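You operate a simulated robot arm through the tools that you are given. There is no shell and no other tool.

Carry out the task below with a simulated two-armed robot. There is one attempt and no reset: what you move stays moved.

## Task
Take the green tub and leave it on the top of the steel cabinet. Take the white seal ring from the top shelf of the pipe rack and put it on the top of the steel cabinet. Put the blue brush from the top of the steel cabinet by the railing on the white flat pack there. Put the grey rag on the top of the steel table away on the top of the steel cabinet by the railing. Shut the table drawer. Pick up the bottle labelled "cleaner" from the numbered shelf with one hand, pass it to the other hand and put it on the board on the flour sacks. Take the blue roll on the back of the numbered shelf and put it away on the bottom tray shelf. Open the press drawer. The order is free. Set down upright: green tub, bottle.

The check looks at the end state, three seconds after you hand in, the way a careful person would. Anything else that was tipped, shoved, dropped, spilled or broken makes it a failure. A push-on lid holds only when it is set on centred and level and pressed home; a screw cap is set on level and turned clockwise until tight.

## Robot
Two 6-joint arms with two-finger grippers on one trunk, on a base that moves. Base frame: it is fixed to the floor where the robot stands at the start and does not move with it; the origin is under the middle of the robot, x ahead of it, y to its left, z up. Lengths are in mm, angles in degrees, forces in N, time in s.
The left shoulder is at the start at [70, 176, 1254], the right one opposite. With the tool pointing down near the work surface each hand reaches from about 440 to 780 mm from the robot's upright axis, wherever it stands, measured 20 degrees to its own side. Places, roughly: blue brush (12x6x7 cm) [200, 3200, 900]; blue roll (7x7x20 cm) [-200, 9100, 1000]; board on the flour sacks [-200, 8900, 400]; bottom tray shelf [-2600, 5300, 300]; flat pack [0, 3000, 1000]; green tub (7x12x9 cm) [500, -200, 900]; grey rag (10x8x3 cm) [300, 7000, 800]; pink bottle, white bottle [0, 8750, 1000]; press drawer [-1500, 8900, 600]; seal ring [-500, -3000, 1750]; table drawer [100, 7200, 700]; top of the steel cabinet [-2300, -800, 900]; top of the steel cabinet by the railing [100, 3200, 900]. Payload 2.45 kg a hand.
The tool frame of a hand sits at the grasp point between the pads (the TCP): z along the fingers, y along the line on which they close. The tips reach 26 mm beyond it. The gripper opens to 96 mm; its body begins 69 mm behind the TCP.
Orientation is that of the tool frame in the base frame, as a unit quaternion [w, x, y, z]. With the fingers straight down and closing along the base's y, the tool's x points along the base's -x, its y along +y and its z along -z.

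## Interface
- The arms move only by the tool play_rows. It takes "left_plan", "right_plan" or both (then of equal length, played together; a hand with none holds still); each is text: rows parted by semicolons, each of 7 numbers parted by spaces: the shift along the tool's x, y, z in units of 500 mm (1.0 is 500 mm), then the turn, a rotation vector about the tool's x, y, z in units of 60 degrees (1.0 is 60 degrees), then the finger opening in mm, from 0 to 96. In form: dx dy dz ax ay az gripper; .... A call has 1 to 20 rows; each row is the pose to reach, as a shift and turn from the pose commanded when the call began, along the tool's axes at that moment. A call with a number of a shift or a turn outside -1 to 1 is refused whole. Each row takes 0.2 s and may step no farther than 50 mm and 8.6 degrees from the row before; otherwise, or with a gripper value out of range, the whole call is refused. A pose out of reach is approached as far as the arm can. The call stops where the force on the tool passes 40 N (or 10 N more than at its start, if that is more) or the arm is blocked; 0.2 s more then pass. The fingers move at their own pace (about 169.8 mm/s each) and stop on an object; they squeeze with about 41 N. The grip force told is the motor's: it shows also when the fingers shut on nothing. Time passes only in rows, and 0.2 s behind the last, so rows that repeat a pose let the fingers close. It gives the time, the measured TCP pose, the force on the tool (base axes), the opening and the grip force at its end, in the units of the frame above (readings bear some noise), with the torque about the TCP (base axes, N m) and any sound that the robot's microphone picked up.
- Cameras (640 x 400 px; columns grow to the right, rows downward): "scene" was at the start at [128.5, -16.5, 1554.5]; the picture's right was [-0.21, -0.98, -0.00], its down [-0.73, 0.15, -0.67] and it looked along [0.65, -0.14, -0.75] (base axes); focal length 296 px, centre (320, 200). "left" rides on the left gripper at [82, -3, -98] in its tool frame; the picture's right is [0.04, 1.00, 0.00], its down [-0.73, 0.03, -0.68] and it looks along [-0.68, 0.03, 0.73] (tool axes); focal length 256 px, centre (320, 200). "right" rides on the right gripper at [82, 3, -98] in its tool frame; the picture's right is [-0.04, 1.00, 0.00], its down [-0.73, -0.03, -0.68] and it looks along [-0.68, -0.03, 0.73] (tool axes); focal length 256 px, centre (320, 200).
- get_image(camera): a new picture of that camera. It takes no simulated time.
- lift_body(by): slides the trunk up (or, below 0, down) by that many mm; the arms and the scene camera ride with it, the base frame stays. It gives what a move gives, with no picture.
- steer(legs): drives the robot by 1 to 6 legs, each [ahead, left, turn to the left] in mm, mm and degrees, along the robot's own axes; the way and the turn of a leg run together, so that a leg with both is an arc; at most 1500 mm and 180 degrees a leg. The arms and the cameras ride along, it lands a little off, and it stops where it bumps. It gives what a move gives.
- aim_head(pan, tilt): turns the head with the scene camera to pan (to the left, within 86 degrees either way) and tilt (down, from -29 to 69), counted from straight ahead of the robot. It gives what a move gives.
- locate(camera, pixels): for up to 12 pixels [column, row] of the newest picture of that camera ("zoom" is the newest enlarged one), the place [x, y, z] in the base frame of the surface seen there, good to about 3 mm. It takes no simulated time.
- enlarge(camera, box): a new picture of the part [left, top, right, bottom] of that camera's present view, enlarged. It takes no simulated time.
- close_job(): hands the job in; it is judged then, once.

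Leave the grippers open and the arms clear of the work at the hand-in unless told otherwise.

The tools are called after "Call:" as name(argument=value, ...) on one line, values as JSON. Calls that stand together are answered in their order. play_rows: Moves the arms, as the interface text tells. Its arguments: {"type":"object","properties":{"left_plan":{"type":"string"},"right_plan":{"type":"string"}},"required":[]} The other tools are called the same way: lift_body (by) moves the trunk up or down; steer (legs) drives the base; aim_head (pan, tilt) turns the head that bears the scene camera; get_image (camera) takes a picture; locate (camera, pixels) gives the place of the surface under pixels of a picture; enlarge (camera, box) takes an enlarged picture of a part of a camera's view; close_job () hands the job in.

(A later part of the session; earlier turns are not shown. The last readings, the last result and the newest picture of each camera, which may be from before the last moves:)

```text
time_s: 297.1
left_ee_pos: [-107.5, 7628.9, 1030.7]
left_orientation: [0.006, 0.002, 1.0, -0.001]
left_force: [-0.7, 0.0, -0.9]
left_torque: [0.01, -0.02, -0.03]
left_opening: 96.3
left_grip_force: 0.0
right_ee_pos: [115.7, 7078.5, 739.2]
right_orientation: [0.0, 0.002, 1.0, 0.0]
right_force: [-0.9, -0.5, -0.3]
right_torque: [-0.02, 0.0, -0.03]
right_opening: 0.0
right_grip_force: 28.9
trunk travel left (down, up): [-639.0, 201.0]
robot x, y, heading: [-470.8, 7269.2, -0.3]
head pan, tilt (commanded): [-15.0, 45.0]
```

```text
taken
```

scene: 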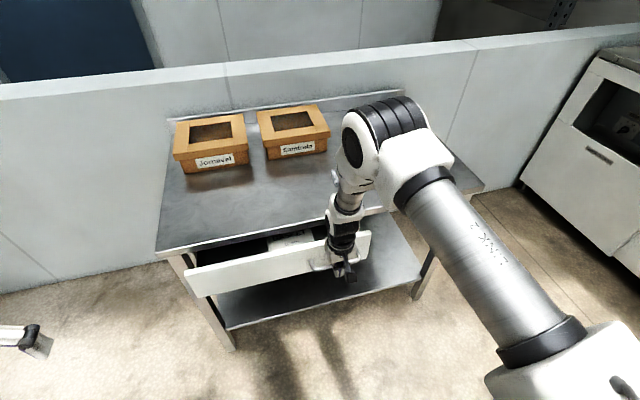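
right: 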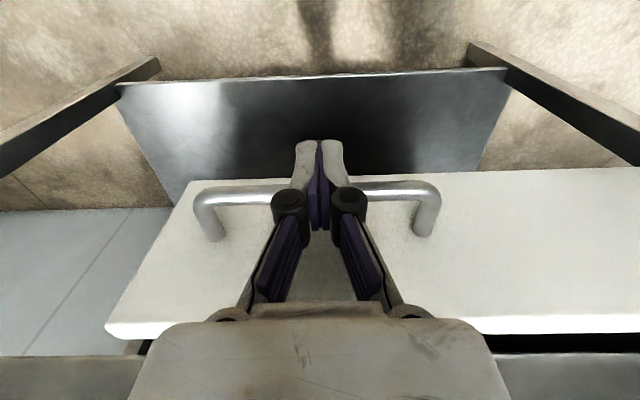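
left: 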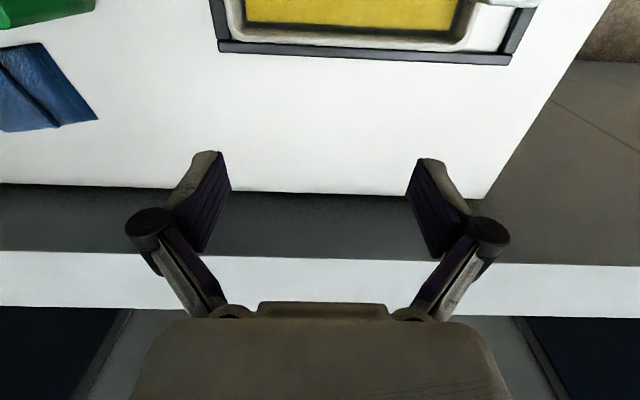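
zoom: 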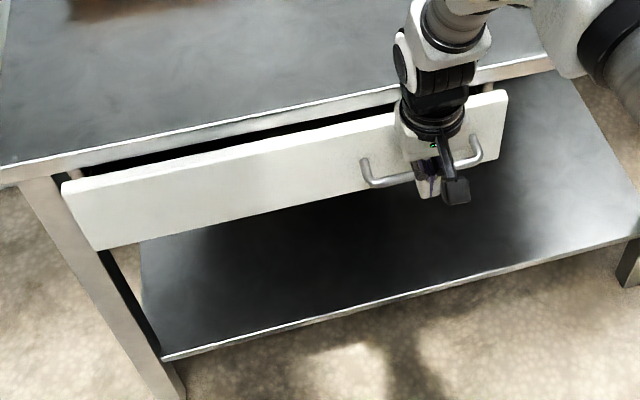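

Still free. I push 25 mm more in 5 mm steps.

Call:
play_rows(right_plan="-0.01 0 0 0 0 0 0; -0.02 0 0 0 0 0 0; -0.03 0 0 0 0 0 0; -0.04 0 0 0 0 0 0; -0.05 0 0 0 0 0 0; -0.05 0 0 0 0 0 0")

Call:
enlarge(camera="scene", box=[160, 190, 420, 340])

Call:
locate(camera="zoom", pixels=[[90, 220], [300, 170], [500, 110], [70, 195], [20, 175], [200, 130], [350, 100], [390, 110]])

```text
time_s: 298.5
left_ee_pos: [-108.8, 7629.0, 1030.9]
left_orientation: [0.006, 0.002, 1.0, -0.002]
left_force: [0.0, -0.5, -0.3]
left_torque: [-0.02, 0.02, -0.01]
left_opening: 96.1
left_grip_force: 0.1
right_ee_pos: [141.0, 7079.2, 739.8]
right_orientation: [0.0, 0.001, 1.0, -0.001]
right_force: [1.4, 0.0, -0.1]
right_torque: [0.0, 0.01, 0.02]
right_opening: 0.0
right_grip_force: 28.8
trunk travel left (down, up): [-639.0, 201.0]
robot x, y, heading: [-475.9, 7269.0, -0.7]
head pan, tilt (commanded): [-15.0, 45.0]
```

```text
2.46 times, centred on (290, 265) of scene
```

zoom: 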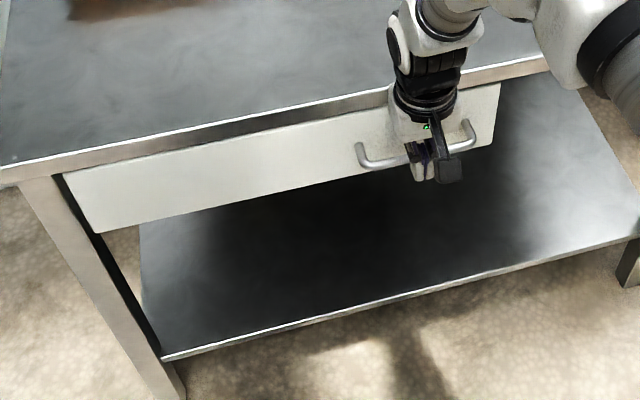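

```text
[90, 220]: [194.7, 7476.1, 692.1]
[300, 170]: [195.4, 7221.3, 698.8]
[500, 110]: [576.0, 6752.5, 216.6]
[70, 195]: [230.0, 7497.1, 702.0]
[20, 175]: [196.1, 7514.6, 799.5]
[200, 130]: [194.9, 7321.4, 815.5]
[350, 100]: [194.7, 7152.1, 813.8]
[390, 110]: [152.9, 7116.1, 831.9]
```

The front is now flush with the table edge (x≈195). I press a few mm more to feel the stop.

Call:
play_rows(right_plan="-0.006 0 0 0 0 0 0; -0.012 0 0 0 0 0 0; -0.018 0 0 0 0 0 0; -0.024 0 0 0 0 0 0; -0.024 0 0 0 0 0 0")

Call:
enlarge(camera="scene", box=[160, 190, 420, 340])

Call:
locate(camera="zoom", pixels=[[95, 220], [300, 170], [250, 180], [200, 130]])

```text
time_s: 299.6
left_ee_pos: [-109.1, 7629.5, 1031.2]
left_orientation: [0.006, 0.001, 1.0, -0.003]
left_force: [0.3, -0.5, 0.2]
left_torque: [0.0, 0.08, 0.02]
left_opening: 95.9
left_grip_force: 0.0
right_ee_pos: [144.3, 7076.7, 736.7]
right_orientation: [-0.009, 0.001, 1.0, -0.002]
right_force: [-19.8, 1.7, 11.4]
right_torque: [0.04, 0.61, 0.02]
right_opening: 5.8
right_grip_force: 28.6
trunk travel left (down, up): [-639.0, 201.0]
robot x, y, heading: [-472.6, 7270.3, -0.6]
head pan, tilt (commanded): [-15.0, 45.0]
stopped in row 5 (right hand): the force on the tool passed its limit at 41 N (the readings are from after the stop); the commanded pose is now the measured one
```

```text
2.46 times, centred on (290, 265) of scene
```

zoom: 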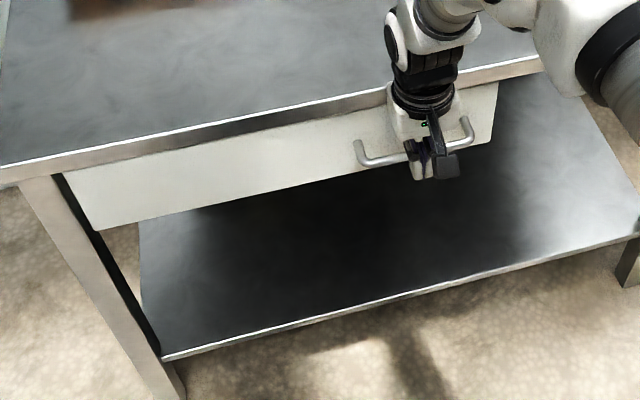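

```text
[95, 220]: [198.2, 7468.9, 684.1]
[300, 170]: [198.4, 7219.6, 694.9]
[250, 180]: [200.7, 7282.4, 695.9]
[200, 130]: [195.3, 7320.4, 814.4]
```

The drawer is against its stop (41 N, front at x≈199, under the lip). I draw the hand back 70 mm and raise it.

Call:
play_rows(right_plan="0.03 0 0 0 0 0 0; 0.08 0 0 0 0 0 0; 0.14 0 0 0 0 0 0; 0.16 0 -0.08 0 0 0 0; 0.16 0 -0.17 0 0 0 0; 0.16 0 -0.26 0 0 0 20; 0.16 0 -0.35 0 0 0 60; 0.16 0 -0.44 0 0 0 96; 0.16 0 -0.44 0 0 0 96")

Call:
get_image(camera="scene")

Call:
get_image(camera="right")

```text
time_s: 301.6
left_ee_pos: [-108.5, 7630.5, 1030.9]
left_orientation: [0.005, 0.002, 1.0, -0.002]
left_force: [0.5, -0.2, -0.6]
left_torque: [0.0, 0.02, 0.02]
left_opening: 96.3
left_grip_force: 0.1
right_ee_pos: [70.1, 7079.9, 956.8]
right_orientation: [-0.006, 0.002, 1.0, -0.002]
right_force: [0.5, 0.3, 0.7]
right_torque: [-0.02, 0.04, 0.0]
right_opening: 95.7
right_grip_force: 0.1
trunk travel left (down, up): [-639.0, 201.0]
robot x, y, heading: [-471.4, 7271.0, -0.5]
head pan, tilt (commanded): [-15.0, 45.0]
```

```text
taken
```

scene: 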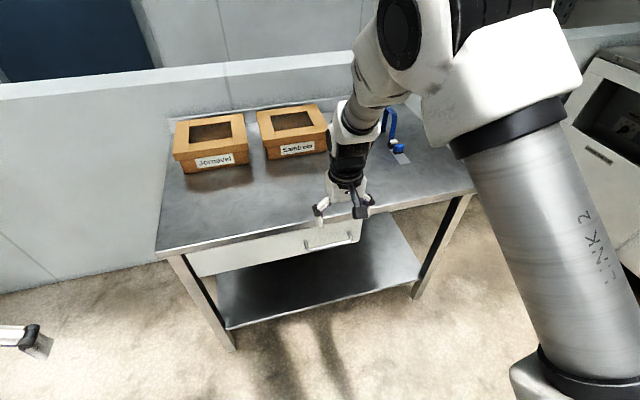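

```text
taken
```

right: 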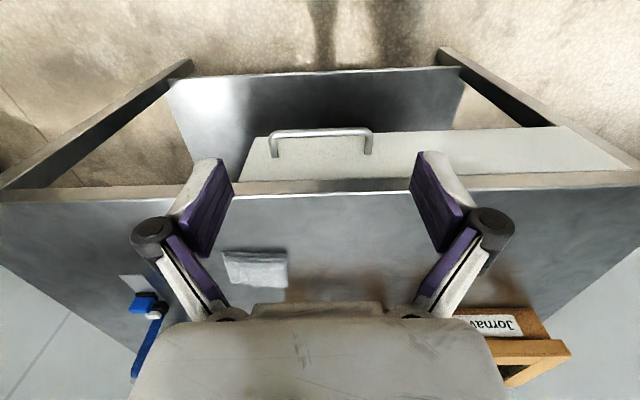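

I verify the drawer front's place now that the hand is away: points (230,258), (300,240).

Call:
locate(camera="scene", pixels=[[230, 262], [280, 250], [345, 225], [220, 236], [330, 240], [195, 265]])

Call:
enlarge(camera="scene", box=[150, 190, 410, 340])

```text
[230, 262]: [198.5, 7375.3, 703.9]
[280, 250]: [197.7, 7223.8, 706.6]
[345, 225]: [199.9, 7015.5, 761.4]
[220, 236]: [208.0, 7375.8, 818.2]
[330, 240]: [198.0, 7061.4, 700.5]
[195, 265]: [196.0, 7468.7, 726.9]
```

```text
2.46 times, centred on (280, 265) of scene
```

zoom: 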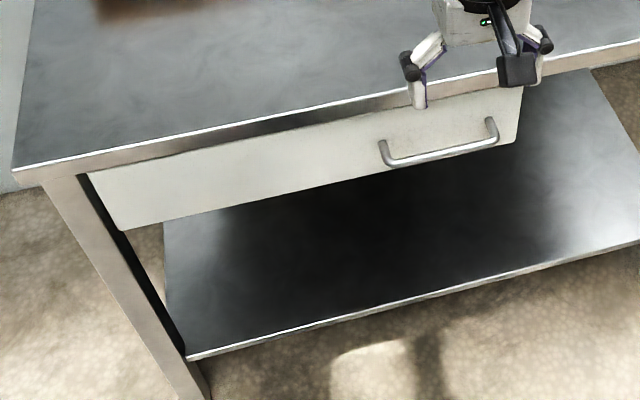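

The drawer is shut. Next the bottle. I tuck the right hand, then turn left to face the numbered shelf.

Call:
play_rows(right_plan="0.059 -0.057 -0.024 0 0 0 96; 0.118 -0.113 -0.049 0 0 0 96; 0.177 -0.17 -0.073 0 0 0 96; 0.236 -0.227 -0.097 0 0 0 96; 0.295 -0.283 -0.122 0 0 0 96; 0.354 -0.34 -0.146 0 0 0 96; 0.354 -0.34 -0.146 0 0 0 96")

Call:
lift_body(by=100)

Call:
steer(legs=[[-150, 0, 0], [0, 0, 90.5]])

Call:
aim_head(pan=-5, tilt=25)

Call:
get_image(camera="scene")

```text
time_s: 303.2
left_ee_pos: [-107.6, 7630.7, 1030.2]
left_orientation: [0.005, 0.002, 1.0, -0.002]
left_force: [-0.7, 0.1, -0.5]
left_torque: [-0.02, 0.01, -0.01]
left_opening: 96.0
left_grip_force: 0.1
right_ee_pos: [-105.1, 6909.7, 1032.9]
right_orientation: [-0.007, 0.002, 1.0, -0.002]
right_force: [0.6, 0.8, -0.2]
right_torque: [0.02, 0.05, 0.02]
right_opening: 95.8
right_grip_force: 0.1
trunk travel left (down, up): [-639.0, 201.0]
robot x, y, heading: [-479.1, 7272.0, -0.1]
head pan, tilt (commanded): [-15.0, 45.0]
```

```text
time_s: 304.5
left_ee_pos: [-107.9, 7628.4, 1130.4]
left_orientation: [0.006, 0.002, 1.0, -0.001]
left_force: [0.1, 0.7, 0.0]
left_torque: [-0.02, -0.02, -0.03]
left_opening: 96.2
left_grip_force: 0.1
right_ee_pos: [-104.8, 6910.4, 1133.3]
right_orientation: [-0.007, 0.001, 1.0, -0.002]
right_force: [0.0, 0.2, 0.8]
right_torque: [-0.02, 0.04, 0.01]
right_opening: 96.2
right_grip_force: 0.1
trunk travel left (down, up): [-739.0, 101.0]
robot x, y, heading: [-473.5, 7267.7, -0.5]
head pan, tilt (commanded): [-15.0, 45.0]
```

```text
time_s: 309.7
left_ee_pos: [-978.3, 7641.7, 1130.5]
left_orientation: [0.005, -0.702, 0.712, 0.004]
left_force: [-0.3, -0.3, -0.8]
left_torque: [0.0, 0.02, 0.03]
left_opening: 96.1
left_grip_force: 0.1
right_ee_pos: [-259.3, 7639.9, 1132.8]
right_orientation: [-0.003, -0.704, 0.711, -0.005]
right_force: [0.2, -0.2, -0.9]
right_torque: [-0.01, -0.01, 0.0]
right_opening: 96.2
right_grip_force: 0.1
trunk travel left (down, up): [-739.0, 101.0]
robot x, y, heading: [-618.9, 7271.0, 89.1]
head pan, tilt (commanded): [-15.0, 45.0]
```

```text
time_s: 310.5
left_ee_pos: [-978.6, 7641.5, 1130.8]
left_orientation: [0.006, -0.703, 0.711, 0.003]
left_force: [0.6, 0.1, 0.2]
left_torque: [-0.02, -0.02, 0.02]
left_opening: 95.7
left_grip_force: 0.1
right_ee_pos: [-258.2, 7639.2, 1134.3]
right_orientation: [-0.003, -0.703, 0.711, -0.005]
right_force: [-0.5, 0.2, -0.8]
right_torque: [0.0, 0.0, 0.02]
right_opening: 96.1
right_grip_force: 0.1
trunk travel left (down, up): [-739.0, 101.0]
robot x, y, heading: [-622.2, 7273.0, 88.9]
head pan, tilt (commanded): [-5.0, 25.0]
```

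```text
taken
```

scene: 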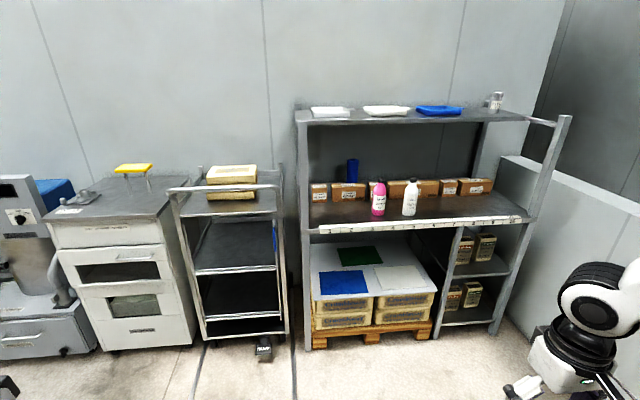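

Now I see it all: numbered shelf with two bottles and the blue roll behind, boards on the sacks below. I enlarge the shelf to read the labels and numbers.

Call:
enlarge(camera="scene", box=[290, 140, 550, 245])

Call:
enlarge(camera="scene", box=[350, 165, 440, 235])

Call:
enlarge(camera="scene", box=[300, 215, 470, 350])

Call:
enlarge(camera="scene", box=[0, 150, 290, 370])

```text
2.46 times, centred on (420, 192) of scene
```

zoom: 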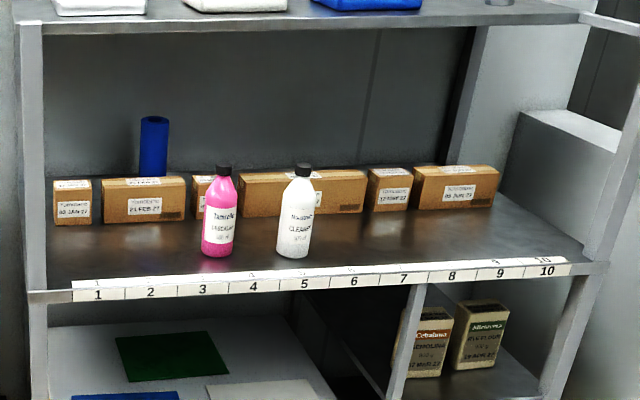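

```text
5.71 times, centred on (395, 200) of scene
```

zoom: 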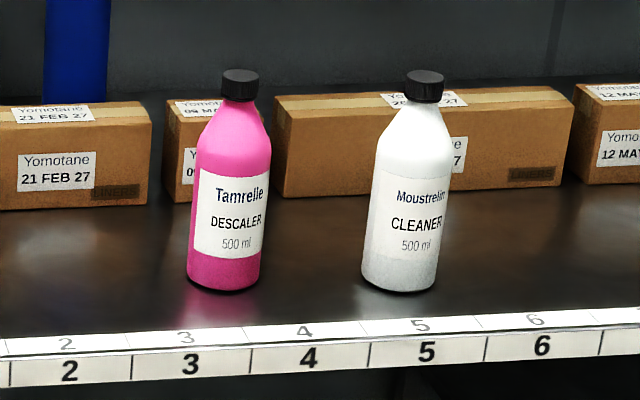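

```text
2.96 times, centred on (385, 282) of scene
```

zoom: 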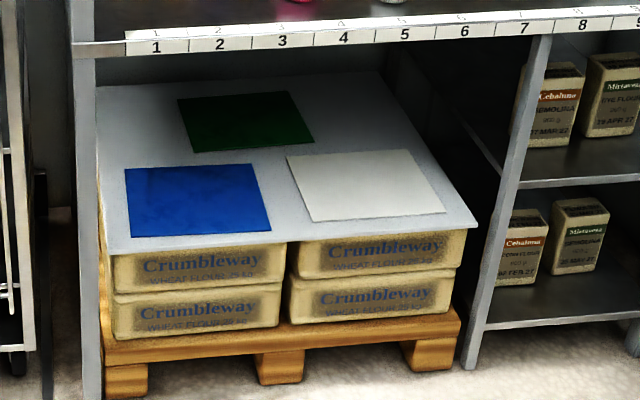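

```text
1.82 times, centred on (145, 260) of scene
```

zoom: 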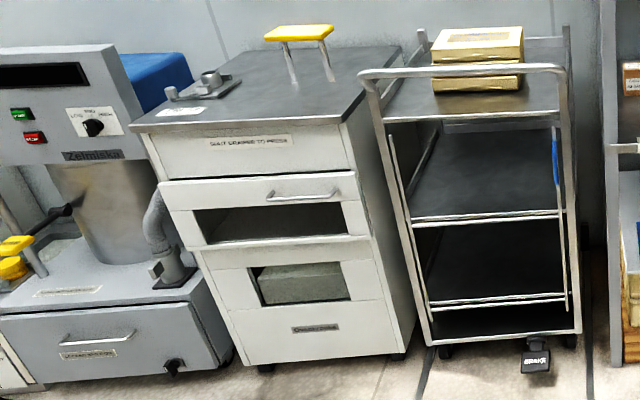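

The white bottle is the CLEANER. I now locate the shelf, bottles, roll, board, mats and the press unit.

Call:
locate(camera="scene", pixels=[[410, 214], [410, 180], [378, 213], [352, 165], [352, 180], [312, 228], [530, 222], [400, 200], [380, 182], [440, 180], [330, 195], [465, 215]])

Call:
locate(camera="scene", pixels=[[318, 298], [438, 290], [410, 245], [312, 245], [355, 255], [342, 284], [395, 277], [375, 295], [110, 245], [105, 235], [190, 240], [60, 215]])

```text
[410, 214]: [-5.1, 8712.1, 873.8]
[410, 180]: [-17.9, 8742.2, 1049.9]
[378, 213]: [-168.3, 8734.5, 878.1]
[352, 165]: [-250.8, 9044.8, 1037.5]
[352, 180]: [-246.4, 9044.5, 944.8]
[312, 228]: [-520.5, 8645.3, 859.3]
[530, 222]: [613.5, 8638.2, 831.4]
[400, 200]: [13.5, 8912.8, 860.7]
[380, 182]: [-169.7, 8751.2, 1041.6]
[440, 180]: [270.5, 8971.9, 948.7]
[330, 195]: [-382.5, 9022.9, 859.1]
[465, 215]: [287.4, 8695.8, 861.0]
```

```text
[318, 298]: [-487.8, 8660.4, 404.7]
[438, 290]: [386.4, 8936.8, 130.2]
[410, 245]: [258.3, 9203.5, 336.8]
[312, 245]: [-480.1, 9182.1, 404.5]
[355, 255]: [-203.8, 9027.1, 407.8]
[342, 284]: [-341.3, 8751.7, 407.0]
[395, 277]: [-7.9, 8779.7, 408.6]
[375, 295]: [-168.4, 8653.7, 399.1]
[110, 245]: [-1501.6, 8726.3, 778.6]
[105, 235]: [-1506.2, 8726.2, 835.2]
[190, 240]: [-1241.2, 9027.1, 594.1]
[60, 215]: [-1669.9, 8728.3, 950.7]
```

I measure the clearances: upper shelf edge, board corners, mat edges, and the press unit's parts.

Call:
locate(camera="scene", pixels=[[420, 118], [420, 124], [310, 118], [525, 118], [345, 112], [385, 108], [440, 110], [495, 102], [545, 122], [410, 225], [430, 220], [395, 190]])

Call:
locate(camera="scene", pixels=[[372, 287], [375, 293], [364, 275], [369, 290], [384, 290], [398, 268], [404, 263], [430, 283], [443, 288], [420, 250], [338, 262], [380, 262]])

```text
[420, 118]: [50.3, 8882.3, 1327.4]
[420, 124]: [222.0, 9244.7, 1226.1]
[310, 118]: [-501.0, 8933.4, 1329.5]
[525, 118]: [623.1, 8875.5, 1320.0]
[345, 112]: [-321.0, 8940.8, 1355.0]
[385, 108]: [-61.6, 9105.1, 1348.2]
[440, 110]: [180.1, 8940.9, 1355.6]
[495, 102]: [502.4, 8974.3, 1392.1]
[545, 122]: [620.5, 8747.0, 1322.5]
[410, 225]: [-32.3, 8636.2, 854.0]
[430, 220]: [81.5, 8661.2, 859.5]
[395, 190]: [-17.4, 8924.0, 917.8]
```

```text
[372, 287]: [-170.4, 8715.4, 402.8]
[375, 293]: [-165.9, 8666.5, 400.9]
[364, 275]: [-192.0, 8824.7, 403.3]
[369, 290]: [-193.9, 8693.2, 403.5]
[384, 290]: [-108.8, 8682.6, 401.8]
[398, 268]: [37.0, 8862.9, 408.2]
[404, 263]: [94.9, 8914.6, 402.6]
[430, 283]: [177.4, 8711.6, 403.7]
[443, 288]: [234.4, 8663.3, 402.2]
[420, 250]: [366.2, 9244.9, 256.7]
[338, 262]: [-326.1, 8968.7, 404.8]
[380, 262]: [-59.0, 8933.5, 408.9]
```

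Shelf surface z≈860, front edge y≈8640; the upper shelf is set back to y≈8880. The cleaner bottle stands at (−8,8743), ~200 mm tall; the board is at z≈403, front edge y≈8660, with mats on it and a bare gap near (−155,8715). Plan: right hand takes the cap from above, left hand takes the body at a slant, then places it. I drive to about (−178,8175).

Call:
steer(legs=[[890, -426, 1]])

Call:
aim_head(pan=-10, tilt=40)

Call:
get_image(camera="scene")

```text
time_s: 315.7
left_ee_pos: [-550.2, 8534.9, 1129.8]
left_orientation: [0.005, -0.707, 0.708, 0.003]
left_force: [0.6, -1.0, -0.5]
left_torque: [-0.01, -0.03, 0.02]
left_opening: 95.8
left_grip_force: 0.1
right_ee_pos: [169.4, 8538.1, 1133.5]
right_orientation: [0.003, 0.707, -0.707, 0.006]
right_force: [-0.1, -0.4, 0.3]
right_torque: [0.02, -0.03, 0.0]
right_opening: 96.0
right_grip_force: 0.2
trunk travel left (down, up): [-739.0, 101.0]
robot x, y, heading: [-190.0, 8165.9, 89.6]
head pan, tilt (commanded): [-5.0, 25.0]
```

```text
time_s: 316.4
left_ee_pos: [-550.1, 8534.7, 1131.0]
left_orientation: [0.006, -0.706, 0.708, 0.004]
left_force: [0.1, 0.1, 0.2]
left_torque: [-0.01, 0.01, 0.02]
left_opening: 95.9
left_grip_force: 0.0
right_ee_pos: [170.0, 8539.6, 1132.4]
right_orientation: [-0.004, -0.707, 0.707, -0.005]
right_force: [0.5, 0.3, -0.4]
right_torque: [0.02, 0.02, 0.0]
right_opening: 96.0
right_grip_force: 0.0
trunk travel left (down, up): [-739.0, 101.0]
robot x, y, heading: [-188.0, 8170.1, 89.8]
head pan, tilt (commanded): [-10.0, 40.0]
```

```text
taken
```

scene: 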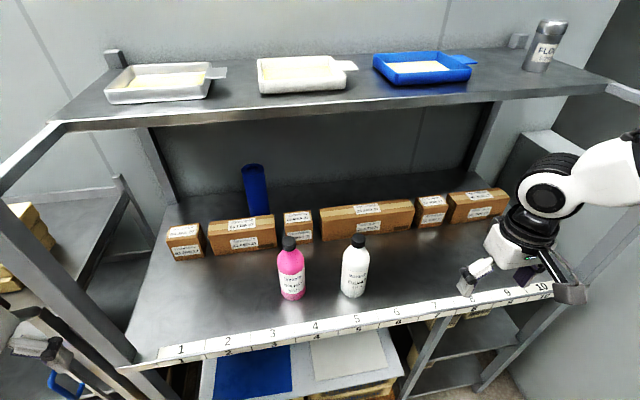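

Clear view. I locate the cleaner's cap and base, and the descaler and box behind.

Call:
enlarge(camera="scene", box=[270, 215, 400, 315])

Call:
locate(camera="zoom", pixels=[[433, 95], [420, 100], [448, 100], [432, 112], [408, 390], [350, 340], [468, 330], [370, 200], [470, 205], [412, 300], [105, 110], [20, 180]])

```text
4.00 times, centred on (335, 265) of scene
```

zoom: 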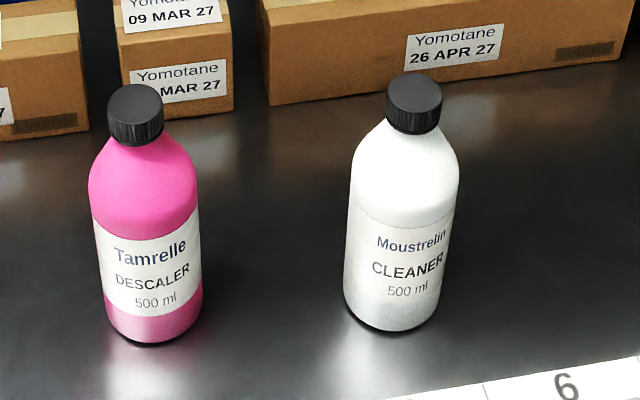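

```text
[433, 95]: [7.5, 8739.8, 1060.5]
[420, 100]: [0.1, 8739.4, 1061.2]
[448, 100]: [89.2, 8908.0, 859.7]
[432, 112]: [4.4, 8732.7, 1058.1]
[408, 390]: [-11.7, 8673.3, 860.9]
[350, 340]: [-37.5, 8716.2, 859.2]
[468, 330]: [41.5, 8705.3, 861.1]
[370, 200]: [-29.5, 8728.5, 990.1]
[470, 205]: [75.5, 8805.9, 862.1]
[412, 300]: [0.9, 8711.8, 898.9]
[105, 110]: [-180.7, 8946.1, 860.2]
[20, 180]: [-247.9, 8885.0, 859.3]
```

I take the cap's exact points: (415,88), (392,92), (438,92), (413,120) and body sides.

Call:
locate(camera="zoom", pixels=[[415, 82], [415, 95], [392, 92], [438, 92], [413, 118], [413, 130], [355, 190], [455, 190], [405, 200], [398, 320], [350, 290], [440, 290]])

```text
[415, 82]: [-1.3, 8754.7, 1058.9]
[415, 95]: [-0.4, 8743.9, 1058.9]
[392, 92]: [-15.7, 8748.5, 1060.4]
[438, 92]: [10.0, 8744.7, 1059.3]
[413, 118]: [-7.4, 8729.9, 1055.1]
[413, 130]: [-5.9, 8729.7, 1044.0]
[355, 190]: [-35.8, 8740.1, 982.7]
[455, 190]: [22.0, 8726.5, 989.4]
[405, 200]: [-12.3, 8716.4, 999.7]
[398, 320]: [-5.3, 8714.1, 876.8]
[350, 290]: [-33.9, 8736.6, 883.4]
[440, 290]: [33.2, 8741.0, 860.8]
```

The bottle's axis is at (−4,8745), cap top z 1060, cap Ø≈32, body Ø≈65. I bring the right hand above the cap at the present height, then check.

Call:
play_rows(right_plan="-0.069 0.058 0 0 0 0 96; -0.137 0.116 0 0 0 0 90; -0.206 0.174 0 0 0 0 84; -0.275 0.232 0 0 0 0 76; -0.343 0.29 0 0 0 0 68; -0.412 0.348 0 0 0 0 64; -0.412 0.348 0 0 0 0 64")

Call:
get_image(camera="right")

Call:
get_image(camera="scene")

```text
time_s: 318.1
left_ee_pos: [-548.5, 8532.7, 1130.2]
left_orientation: [0.006, -0.706, 0.708, 0.003]
left_force: [0.3, 0.1, -0.4]
left_torque: [0.02, -0.01, -0.01]
left_opening: 95.6
left_grip_force: 0.1
right_ee_pos: [-4.7, 8745.5, 1129.0]
right_orientation: [0.004, 0.707, -0.707, 0.005]
right_force: [1.0, -0.4, -0.6]
right_torque: [0.01, -0.02, -0.03]
right_opening: 64.0
right_grip_force: 0.0
trunk travel left (down, up): [-739.0, 101.0]
robot x, y, heading: [-186.8, 8166.2, 89.6]
head pan, tilt (commanded): [-10.0, 40.0]
```

```text
taken
```

right: 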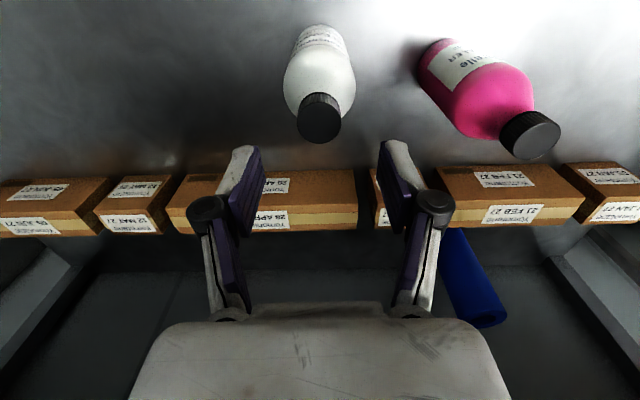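

```text
taken
```

scene: 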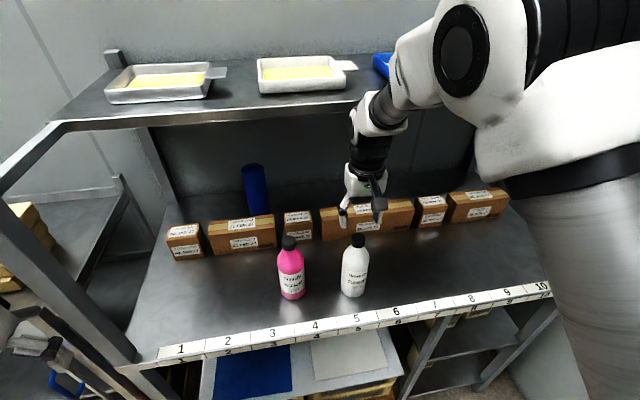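

The cap is centred between the fingers (319,118). I lower 83 mm and close on the cap.

Call:
play_rows(right_plan="0 0 0.06 0 0 0 64; 0 0 0.12 0 0 0 64; 0 0 0.155 0 0 0 64; 0 0 0.166 0 0 0 64; 0 0 0.166 0 0 0 52; 0 0 0.166 0 0 0 42; 0 0 0.166 0 0 0 32; 0 0 0.166 0 0 0 20; 0 0 0.166 0 0 0 20; 0 0 0.166 0 0 0 20")

Call:
get_image(camera="right")

Call:
enlarge(camera="scene", box=[270, 170, 430, 310])

```text
time_s: 320.2
left_ee_pos: [-549.5, 8534.8, 1131.0]
left_orientation: [0.006, -0.706, 0.708, 0.003]
left_force: [0.9, 0.7, 0.6]
left_torque: [-0.01, -0.01, -0.04]
left_opening: 96.4
left_grip_force: 0.1
right_ee_pos: [-3.7, 8744.8, 1046.7]
right_orientation: [-0.003, -0.707, 0.707, -0.005]
right_force: [1.1, -0.6, 3.2]
right_torque: [0.07, -0.05, -0.07]
right_opening: 35.8
right_grip_force: 41.2
trunk travel left (down, up): [-739.0, 101.0]
robot x, y, heading: [-188.8, 8169.4, 89.6]
head pan, tilt (commanded): [-10.0, 40.0]
```

```text
taken
```

right: 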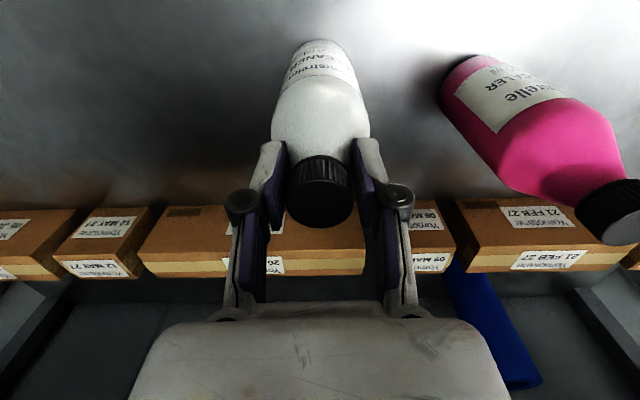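

```text
2.86 times, centred on (350, 240) of scene
```

zoom: 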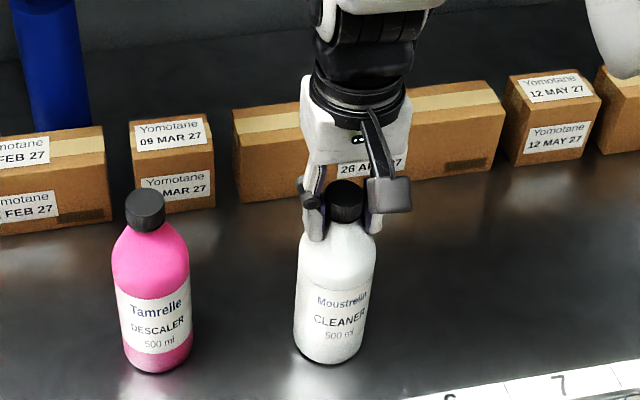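

Gripped at 35.8 mm on the cap. I lift slowly 80 mm.

Call:
play_rows(right_plan="0 0 -0.01 0 0 0 20; 0 0 -0.03 0 0 0 20; 0 0 -0.06 0 0 0 20; 0 0 -0.1 0 0 0 20; 0 0 -0.14 0 0 0 20; 0 0 -0.16 0 0 0 20; 0 0 -0.16 0 0 0 20")

Call:
get_image(camera="scene")

```text
time_s: 321.9
left_ee_pos: [-550.0, 8535.3, 1130.4]
left_orientation: [0.004, -0.706, 0.708, 0.003]
left_force: [-0.1, -1.1, -0.7]
left_torque: [0.01, -0.01, -0.01]
left_opening: 95.8
left_grip_force: 0.0
right_ee_pos: [-4.9, 8746.9, 1126.4]
right_orientation: [-0.005, -0.707, 0.707, -0.006]
right_force: [0.6, 0.1, -4.4]
right_torque: [0.03, -0.02, 0.03]
right_opening: 30.4
right_grip_force: 41.0
trunk travel left (down, up): [-739.0, 101.0]
robot x, y, heading: [-192.1, 8168.3, 89.7]
head pan, tilt (commanded): [-10.0, 40.0]
```

```text
taken
```

scene: 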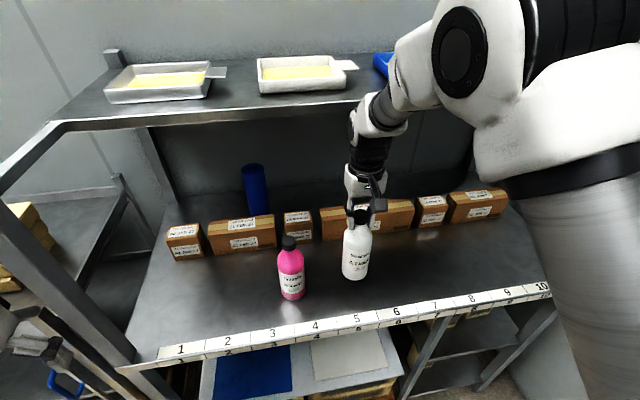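

The opening went to 30 mm: the fingers seated on the cap itself. I look closely at the grip.

Call:
enlarge(camera="scene", box=[310, 170, 410, 290])

Call:
get_image(camera="right")

Call:
locate(camera="zoom", pixels=[[335, 130], [290, 355], [290, 250], [240, 250], [370, 250], [300, 140], [340, 150]])

```text
3.33 times, centred on (360, 230) of scene
```

zoom: 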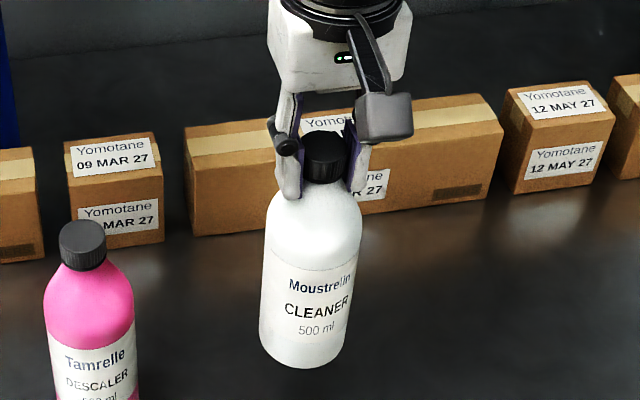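

```text
taken
```

right: 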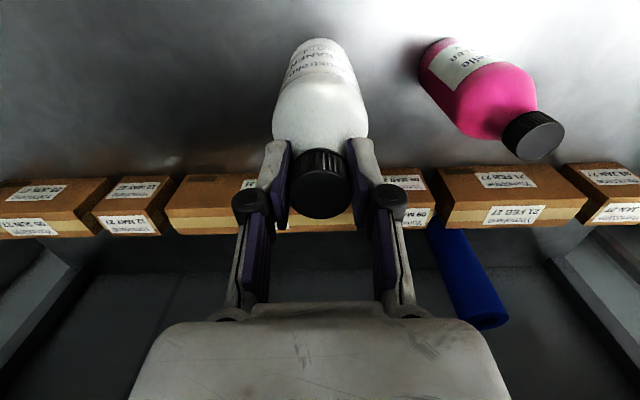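

```text
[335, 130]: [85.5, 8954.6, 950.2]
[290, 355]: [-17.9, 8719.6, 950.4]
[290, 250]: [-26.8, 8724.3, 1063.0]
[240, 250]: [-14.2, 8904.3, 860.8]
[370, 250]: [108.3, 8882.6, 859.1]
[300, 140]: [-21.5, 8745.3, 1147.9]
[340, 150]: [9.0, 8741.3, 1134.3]
```

The bottle hangs upright. I back the robot 330 mm straight out, away from the shelf.

Call:
steer(legs=[[-330, 0, 0]])

Call:
aim_head(pan=0, tilt=40)

Call:
get_image(camera="scene")

```text
time_s: 324.0
left_ee_pos: [-550.9, 8203.2, 1131.1]
left_orientation: [0.005, -0.707, 0.707, 0.002]
left_force: [0.6, 1.2, -0.1]
left_torque: [0.0, 0.0, 0.01]
left_opening: 96.1
left_grip_force: 0.1
right_ee_pos: [-6.7, 8415.9, 1126.3]
right_orientation: [-0.004, -0.707, 0.707, -0.006]
right_force: [0.0, 0.1, -5.2]
right_torque: [0.0, -0.01, 0.01]
right_opening: 30.5
right_grip_force: 41.1
trunk travel left (down, up): [-739.0, 101.0]
robot x, y, heading: [-196.4, 7837.0, 89.5]
head pan, tilt (commanded): [-10.0, 40.0]
```

```text
time_s: 324.8
left_ee_pos: [-551.9, 8202.4, 1130.7]
left_orientation: [0.006, -0.707, 0.708, 0.003]
left_force: [0.4, 0.3, -0.4]
left_torque: [0.0, 0.04, 0.0]
left_opening: 96.1
left_grip_force: 0.0
right_ee_pos: [-7.3, 8413.9, 1127.4]
right_orientation: [-0.004, -0.707, 0.707, -0.006]
right_force: [-1.2, 0.4, -5.6]
right_torque: [0.01, -0.03, 0.01]
right_opening: 30.4
right_grip_force: 41.1
trunk travel left (down, up): [-739.0, 101.0]
robot x, y, heading: [-192.4, 7834.7, 89.8]
head pan, tilt (commanded): [0.0, 40.0]
```

```text
taken
```

scene: 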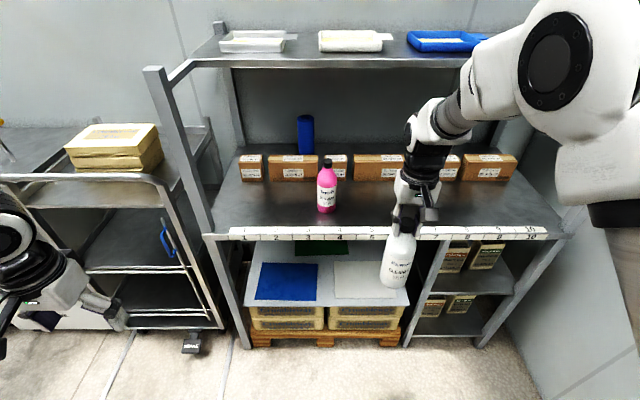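

Now the hand-over. I bring the bottle (right hand) to the middle in front of me, about 680 mm ahead.

Call:
play_rows(right_plan="-0.04 0.062 0 0 0 0 20; -0.081 0.124 0 0 0 0 20; -0.121 0.186 0 0 0 0 20; -0.162 0.248 0 0 0 0 20; -0.202 0.31 0 0 0 0 20; -0.202 0.31 0 0 0 0 20", left_plan="-0.0544 -0.022 0 0 0 0 96; -0.109 -0.044 0 0 0 0 96; -0.163 -0.066 0 0 0 0 96; -0.218 -0.088 0 0 0 0 96; -0.272 -0.11 0 0 0 0 96; -0.272 -0.11 0 0 0 0 96")

Call:
get_image(camera="scene")

```text
time_s: 326.2
left_ee_pos: [-496.0, 8336.8, 1132.5]
left_orientation: [-0.006, 0.707, -0.707, -0.002]
left_force: [0.3, -0.2, 0.1]
left_torque: [0.02, -0.01, 0.01]
left_opening: 95.8
left_grip_force: 0.2
right_ee_pos: [-161.3, 8513.6, 1124.6]
right_orientation: [0.003, 0.707, -0.707, 0.005]
right_force: [0.6, -0.1, -4.5]
right_torque: [-0.03, 0.0, -0.02]
right_opening: 30.2
right_grip_force: 41.2
trunk travel left (down, up): [-739.0, 101.0]
robot x, y, heading: [-194.7, 7836.2, 90.0]
head pan, tilt (commanded): [0.0, 40.0]
```

```text
taken
```

scene: 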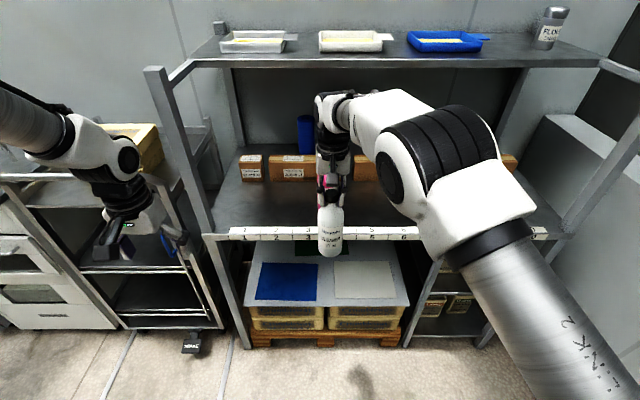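

Next the left hand goes forward to ~640 mm ahead / 250 mm left and tilts its fingers forward by 60° there (30° below level).

Call:
play_rows(left_plan="-0.0927 -0.034 0 0 0 0 96; -0.1853 -0.068 0 0 0 0 96; -0.278 -0.102 0 0 0 0 96; -0.278 -0.102 0 0 -0.14 0 96; -0.278 -0.102 0 0 -0.28 0 96; -0.278 -0.102 0 0 -0.42 0 96; -0.278 -0.102 0 0 -0.56 0 96; -0.278 -0.102 0 0 -0.7 0 96; -0.278 -0.102 0 0 -0.84 0 96; -0.278 -0.102 0 0 -0.98 0 96; -0.278 -0.102 0 0 -1 0 96; -0.278 -0.102 0 0 -1 0 96")

Call:
get_image(camera="scene")

Call:
get_image(camera="left")

```text
time_s: 328.8
left_ee_pos: [-445.3, 8478.9, 1134.1]
left_orientation: [0.358, -0.611, 0.611, 0.355]
left_force: [-0.3, -0.2, 0.3]
left_torque: [-0.01, 0.0, -0.03]
left_opening: 96.1
left_grip_force: 0.1
right_ee_pos: [-160.6, 8515.4, 1124.2]
right_orientation: [-0.005, -0.707, 0.707, -0.007]
right_force: [-0.2, -0.2, -5.3]
right_torque: [0.0, -0.01, 0.0]
right_opening: 30.3
right_grip_force: 40.9
trunk travel left (down, up): [-739.0, 101.0]
robot x, y, heading: [-194.5, 7838.8, 89.9]
head pan, tilt (commanded): [0.0, 40.0]
```

```text
taken
```

scene: 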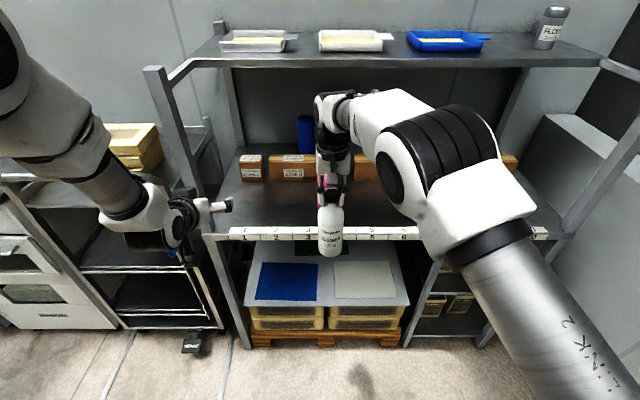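

```text
taken
```

left: 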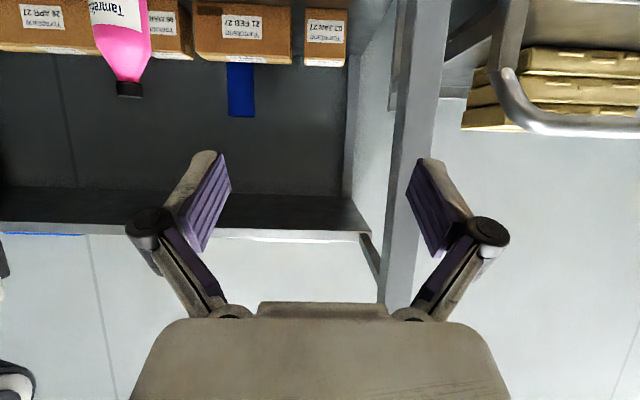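

The tilt works. I now locate the hanging bottle precisely: sides and bottom in an enlarged view.

Call:
enlarge(camera="scene", box=[290, 160, 370, 270])

Call:
locate(camera="zoom", pixels=[[325, 330], [325, 250], [325, 180], [280, 280], [362, 280], [325, 310], [285, 200], [360, 200]])

```text
3.64 times, centred on (330, 215) of scene
```

zoom: 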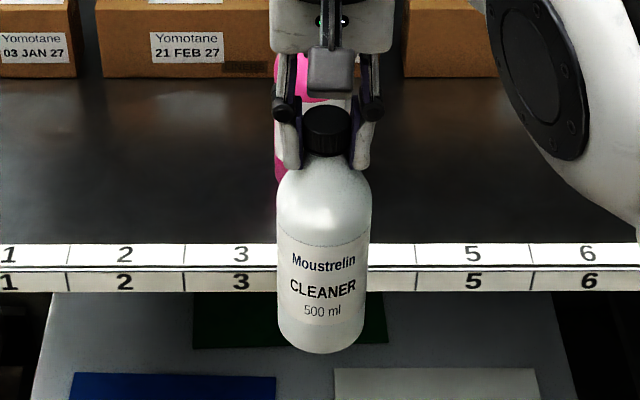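

```text
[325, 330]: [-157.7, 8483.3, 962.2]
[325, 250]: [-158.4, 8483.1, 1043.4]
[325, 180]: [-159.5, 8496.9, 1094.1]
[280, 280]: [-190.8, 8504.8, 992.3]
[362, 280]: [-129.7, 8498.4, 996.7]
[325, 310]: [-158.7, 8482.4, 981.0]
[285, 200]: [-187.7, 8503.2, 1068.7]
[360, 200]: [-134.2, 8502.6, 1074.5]
```

The bottle axis is at (−160,8515), base z≈940. The left hand first drops and draws back to (y 8439, z 1032), then moves sideways behind the bottle.

Call:
play_rows(left_plan="0.0723 0 0.0103 0 0 0 96; 0.1447 0 0.0207 0 0 0 96; 0.217 0 0.031 0 0 0 96; 0.217 -0.0814 0.031 0 0 0 96; 0.217 -0.1629 0.031 0 0 0 96; 0.217 -0.2443 0.031 0 0 0 96; 0.217 -0.3257 0.031 0 0 0 96; 0.217 -0.4071 0.031 0 0 0 96; 0.217 -0.4886 0.031 0 0 0 96; 0.217 -0.57 0.033 0 0 0 96; 0.217 -0.57 0.033 0 0 0 96")

Call:
get_image(camera="left")

Call:
get_image(camera="scene")

```text
time_s: 331.2
left_ee_pos: [-306.9, 8512.5, 1004.3]
left_orientation: [0.359, -0.61, 0.611, 0.356]
left_force: [-0.5, 0.7, 0.2]
left_torque: [0.03, 0.02, 0.01]
left_opening: 95.8
left_grip_force: 0.1
left hand out of reach, approached as far as the arm can: row 6, 7, 8, 9, 10, 11
right_ee_pos: [-160.3, 8514.5, 1124.5]
right_orientation: [-0.004, -0.707, 0.707, -0.006]
right_force: [0.0, 0.7, -4.8]
right_torque: [0.01, 0.01, 0.01]
right_opening: 30.0
right_grip_force: 40.9
trunk travel left (down, up): [-739.0, 101.0]
robot x, y, heading: [-189.9, 7838.0, 89.8]
head pan, tilt (commanded): [0.0, 40.0]
```

```text
taken
```

left: 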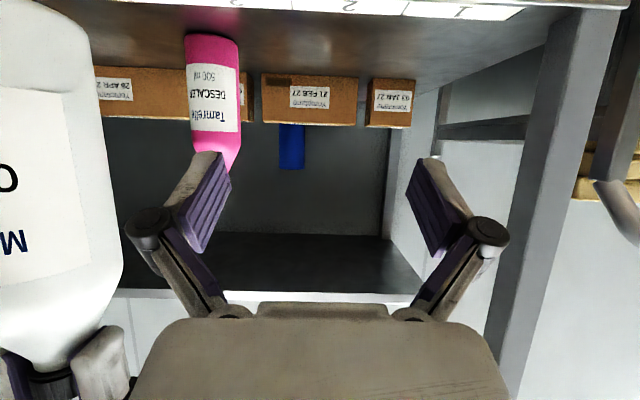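

```text
taken
```

scene: 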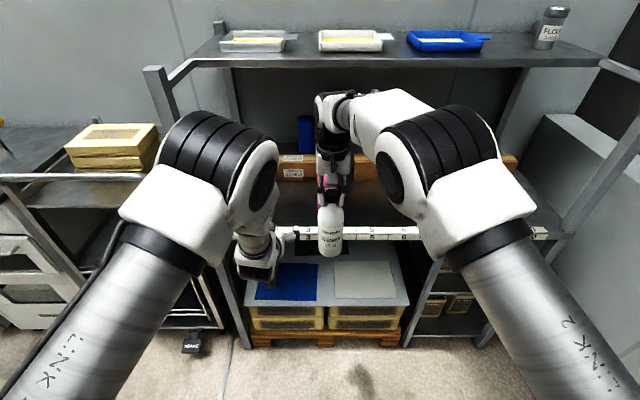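

The left arm can't come further inward while pointing straight ahead. Since the bottle is round, I yaw the left hand 30° inward (to the right); it has room here (48 mm to the bottle).

Call:
play_rows(left_plan="0 0 0 0.109 0 0.062 96; 0 0 0 0.218 0 0.123 96; 0 0 0 0.327 0 0.185 96; 0 0 0 0.4355 0 0.2465 96; 0 0 0 0.4355 0 0.2465 96")

Call:
get_image(camera="left")

Call:
get_image(camera="scene")

```text
time_s: 332.4
left_ee_pos: [-310.6, 8513.2, 1007.3]
left_orientation: [0.439, -0.43, 0.748, 0.251]
left_force: [-1.0, 0.2, -0.6]
left_torque: [0.04, -0.03, -0.02]
left_opening: 96.1
left_grip_force: 0.0
right_ee_pos: [-159.4, 8514.9, 1125.0]
right_orientation: [0.005, 0.707, -0.707, 0.005]
right_force: [0.5, -0.1, -4.5]
right_torque: [-0.02, -0.01, -0.01]
right_opening: 30.2
right_grip_force: 41.1
trunk travel left (down, up): [-739.0, 101.0]
robot x, y, heading: [-196.6, 7831.8, 89.6]
head pan, tilt (commanded): [0.0, 40.0]
```

```text
taken
```

left: 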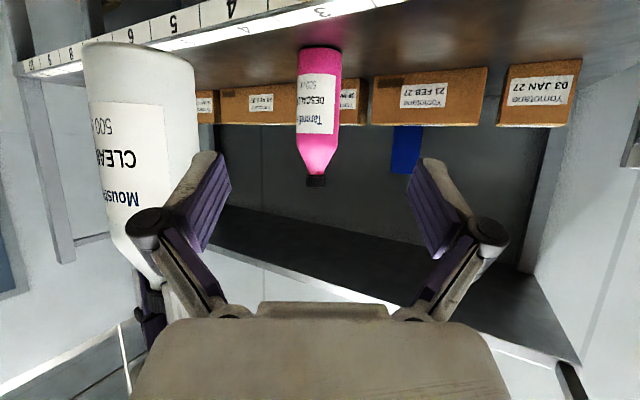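

```text
taken
```

scene: 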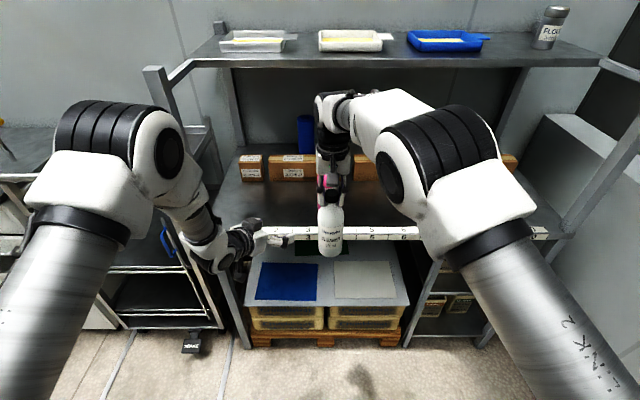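

There is room. I draw back 82 mm, then move right to a pre-grasp point 90 mm short of the bottle along the finger direction.

Call:
play_rows(left_plan="0.0347 -0.0413 -0.0617 0 0 0 96; 0.0694 -0.0826 -0.1234 0 0 0 96; 0.0382 -0.1413 -0.1015 0 0 0 96; 0.007 -0.2 -0.0797 0 0 0 96; -0.0242 -0.2588 -0.0578 0 0 0 96; -0.0242 -0.2588 -0.0578 0 0 0 96")

Call:
get_image(camera="left")

Call:
get_image(camera="scene")

```text
time_s: 333.8
left_ee_pos: [-247.2, 8447.0, 1025.2]
left_orientation: [0.439, -0.44, 0.743, 0.25]
left_force: [-0.6, -0.1, 0.1]
left_torque: [-0.02, -0.01, 0.01]
left_opening: 96.0
left_grip_force: 0.1
left hand out of reach, approached as far as the arm can: row 4, 5, 6
right_ee_pos: [-160.7, 8515.1, 1124.1]
right_orientation: [-0.005, -0.707, 0.707, -0.005]
right_force: [0.3, -1.1, -5.0]
right_torque: [-0.03, 0.0, 0.02]
right_opening: 30.2
right_grip_force: 41.2
trunk travel left (down, up): [-739.0, 101.0]
robot x, y, heading: [-196.1, 7838.5, 89.5]
head pan, tilt (commanded): [0.0, 40.0]
```

```text
taken
```

left: 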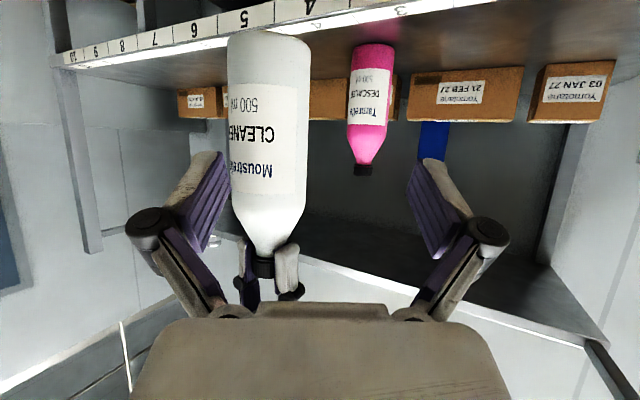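

```text
taken
```

scene: 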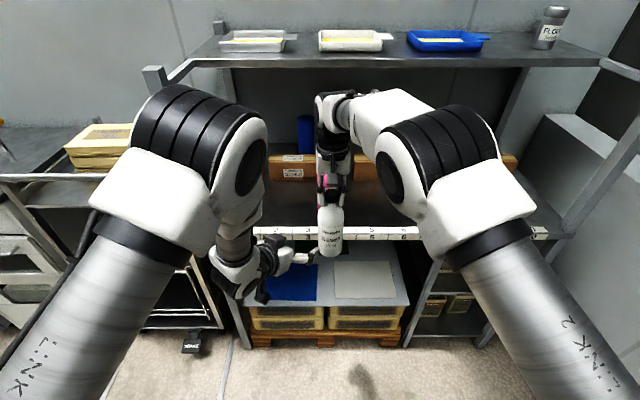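

Still at its inward limit. With the hand turned further inward (60°) the arm gets much more room; I yaw another 30° in place (≥60 mm clear of the bottle).

Call:
play_rows(left_plan="0 0 0 0.109 0 0.061 96; 0 0 0 0.218 0 0.122 96; 0 0 0 0.327 0 0.183 96; 0 0 0 0.4365 0 0.2445 96; 0 0 0 0.4365 0 0.2445 96")

Call:
get_image(camera="left")

Call:
get_image(camera="scene")

```text
time_s: 335.0
left_ee_pos: [-242.9, 8446.9, 1028.5]
left_orientation: [0.488, -0.223, 0.834, 0.13]
left_force: [0.1, 0.3, 0.7]
left_torque: [-0.02, 0.02, -0.03]
left_opening: 96.1
left_grip_force: 0.2
right_ee_pos: [-160.0, 8515.4, 1125.8]
right_orientation: [0.004, 0.707, -0.707, 0.005]
right_force: [-0.1, 0.4, -5.1]
right_torque: [-0.03, 0.05, 0.03]
right_opening: 30.1
right_grip_force: 41.4
trunk travel left (down, up): [-739.0, 101.0]
robot x, y, heading: [-191.0, 7835.3, 89.2]
head pan, tilt (commanded): [0.0, 40.0]
```

```text
taken
```

left: 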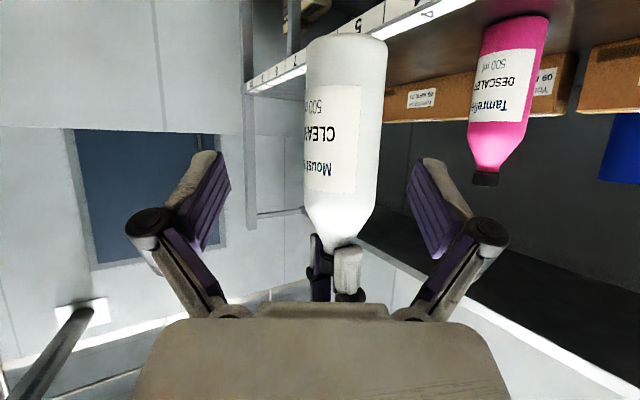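

```text
taken
```

scene: 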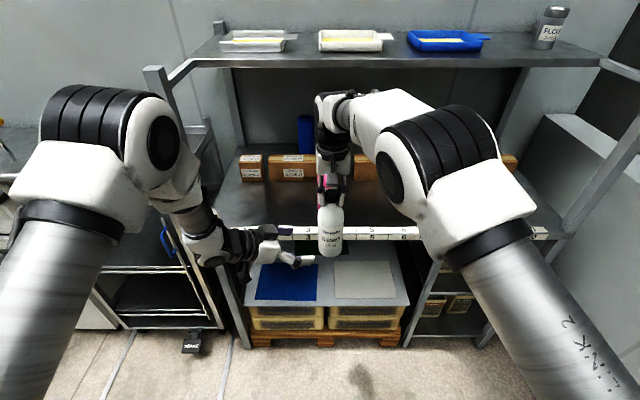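

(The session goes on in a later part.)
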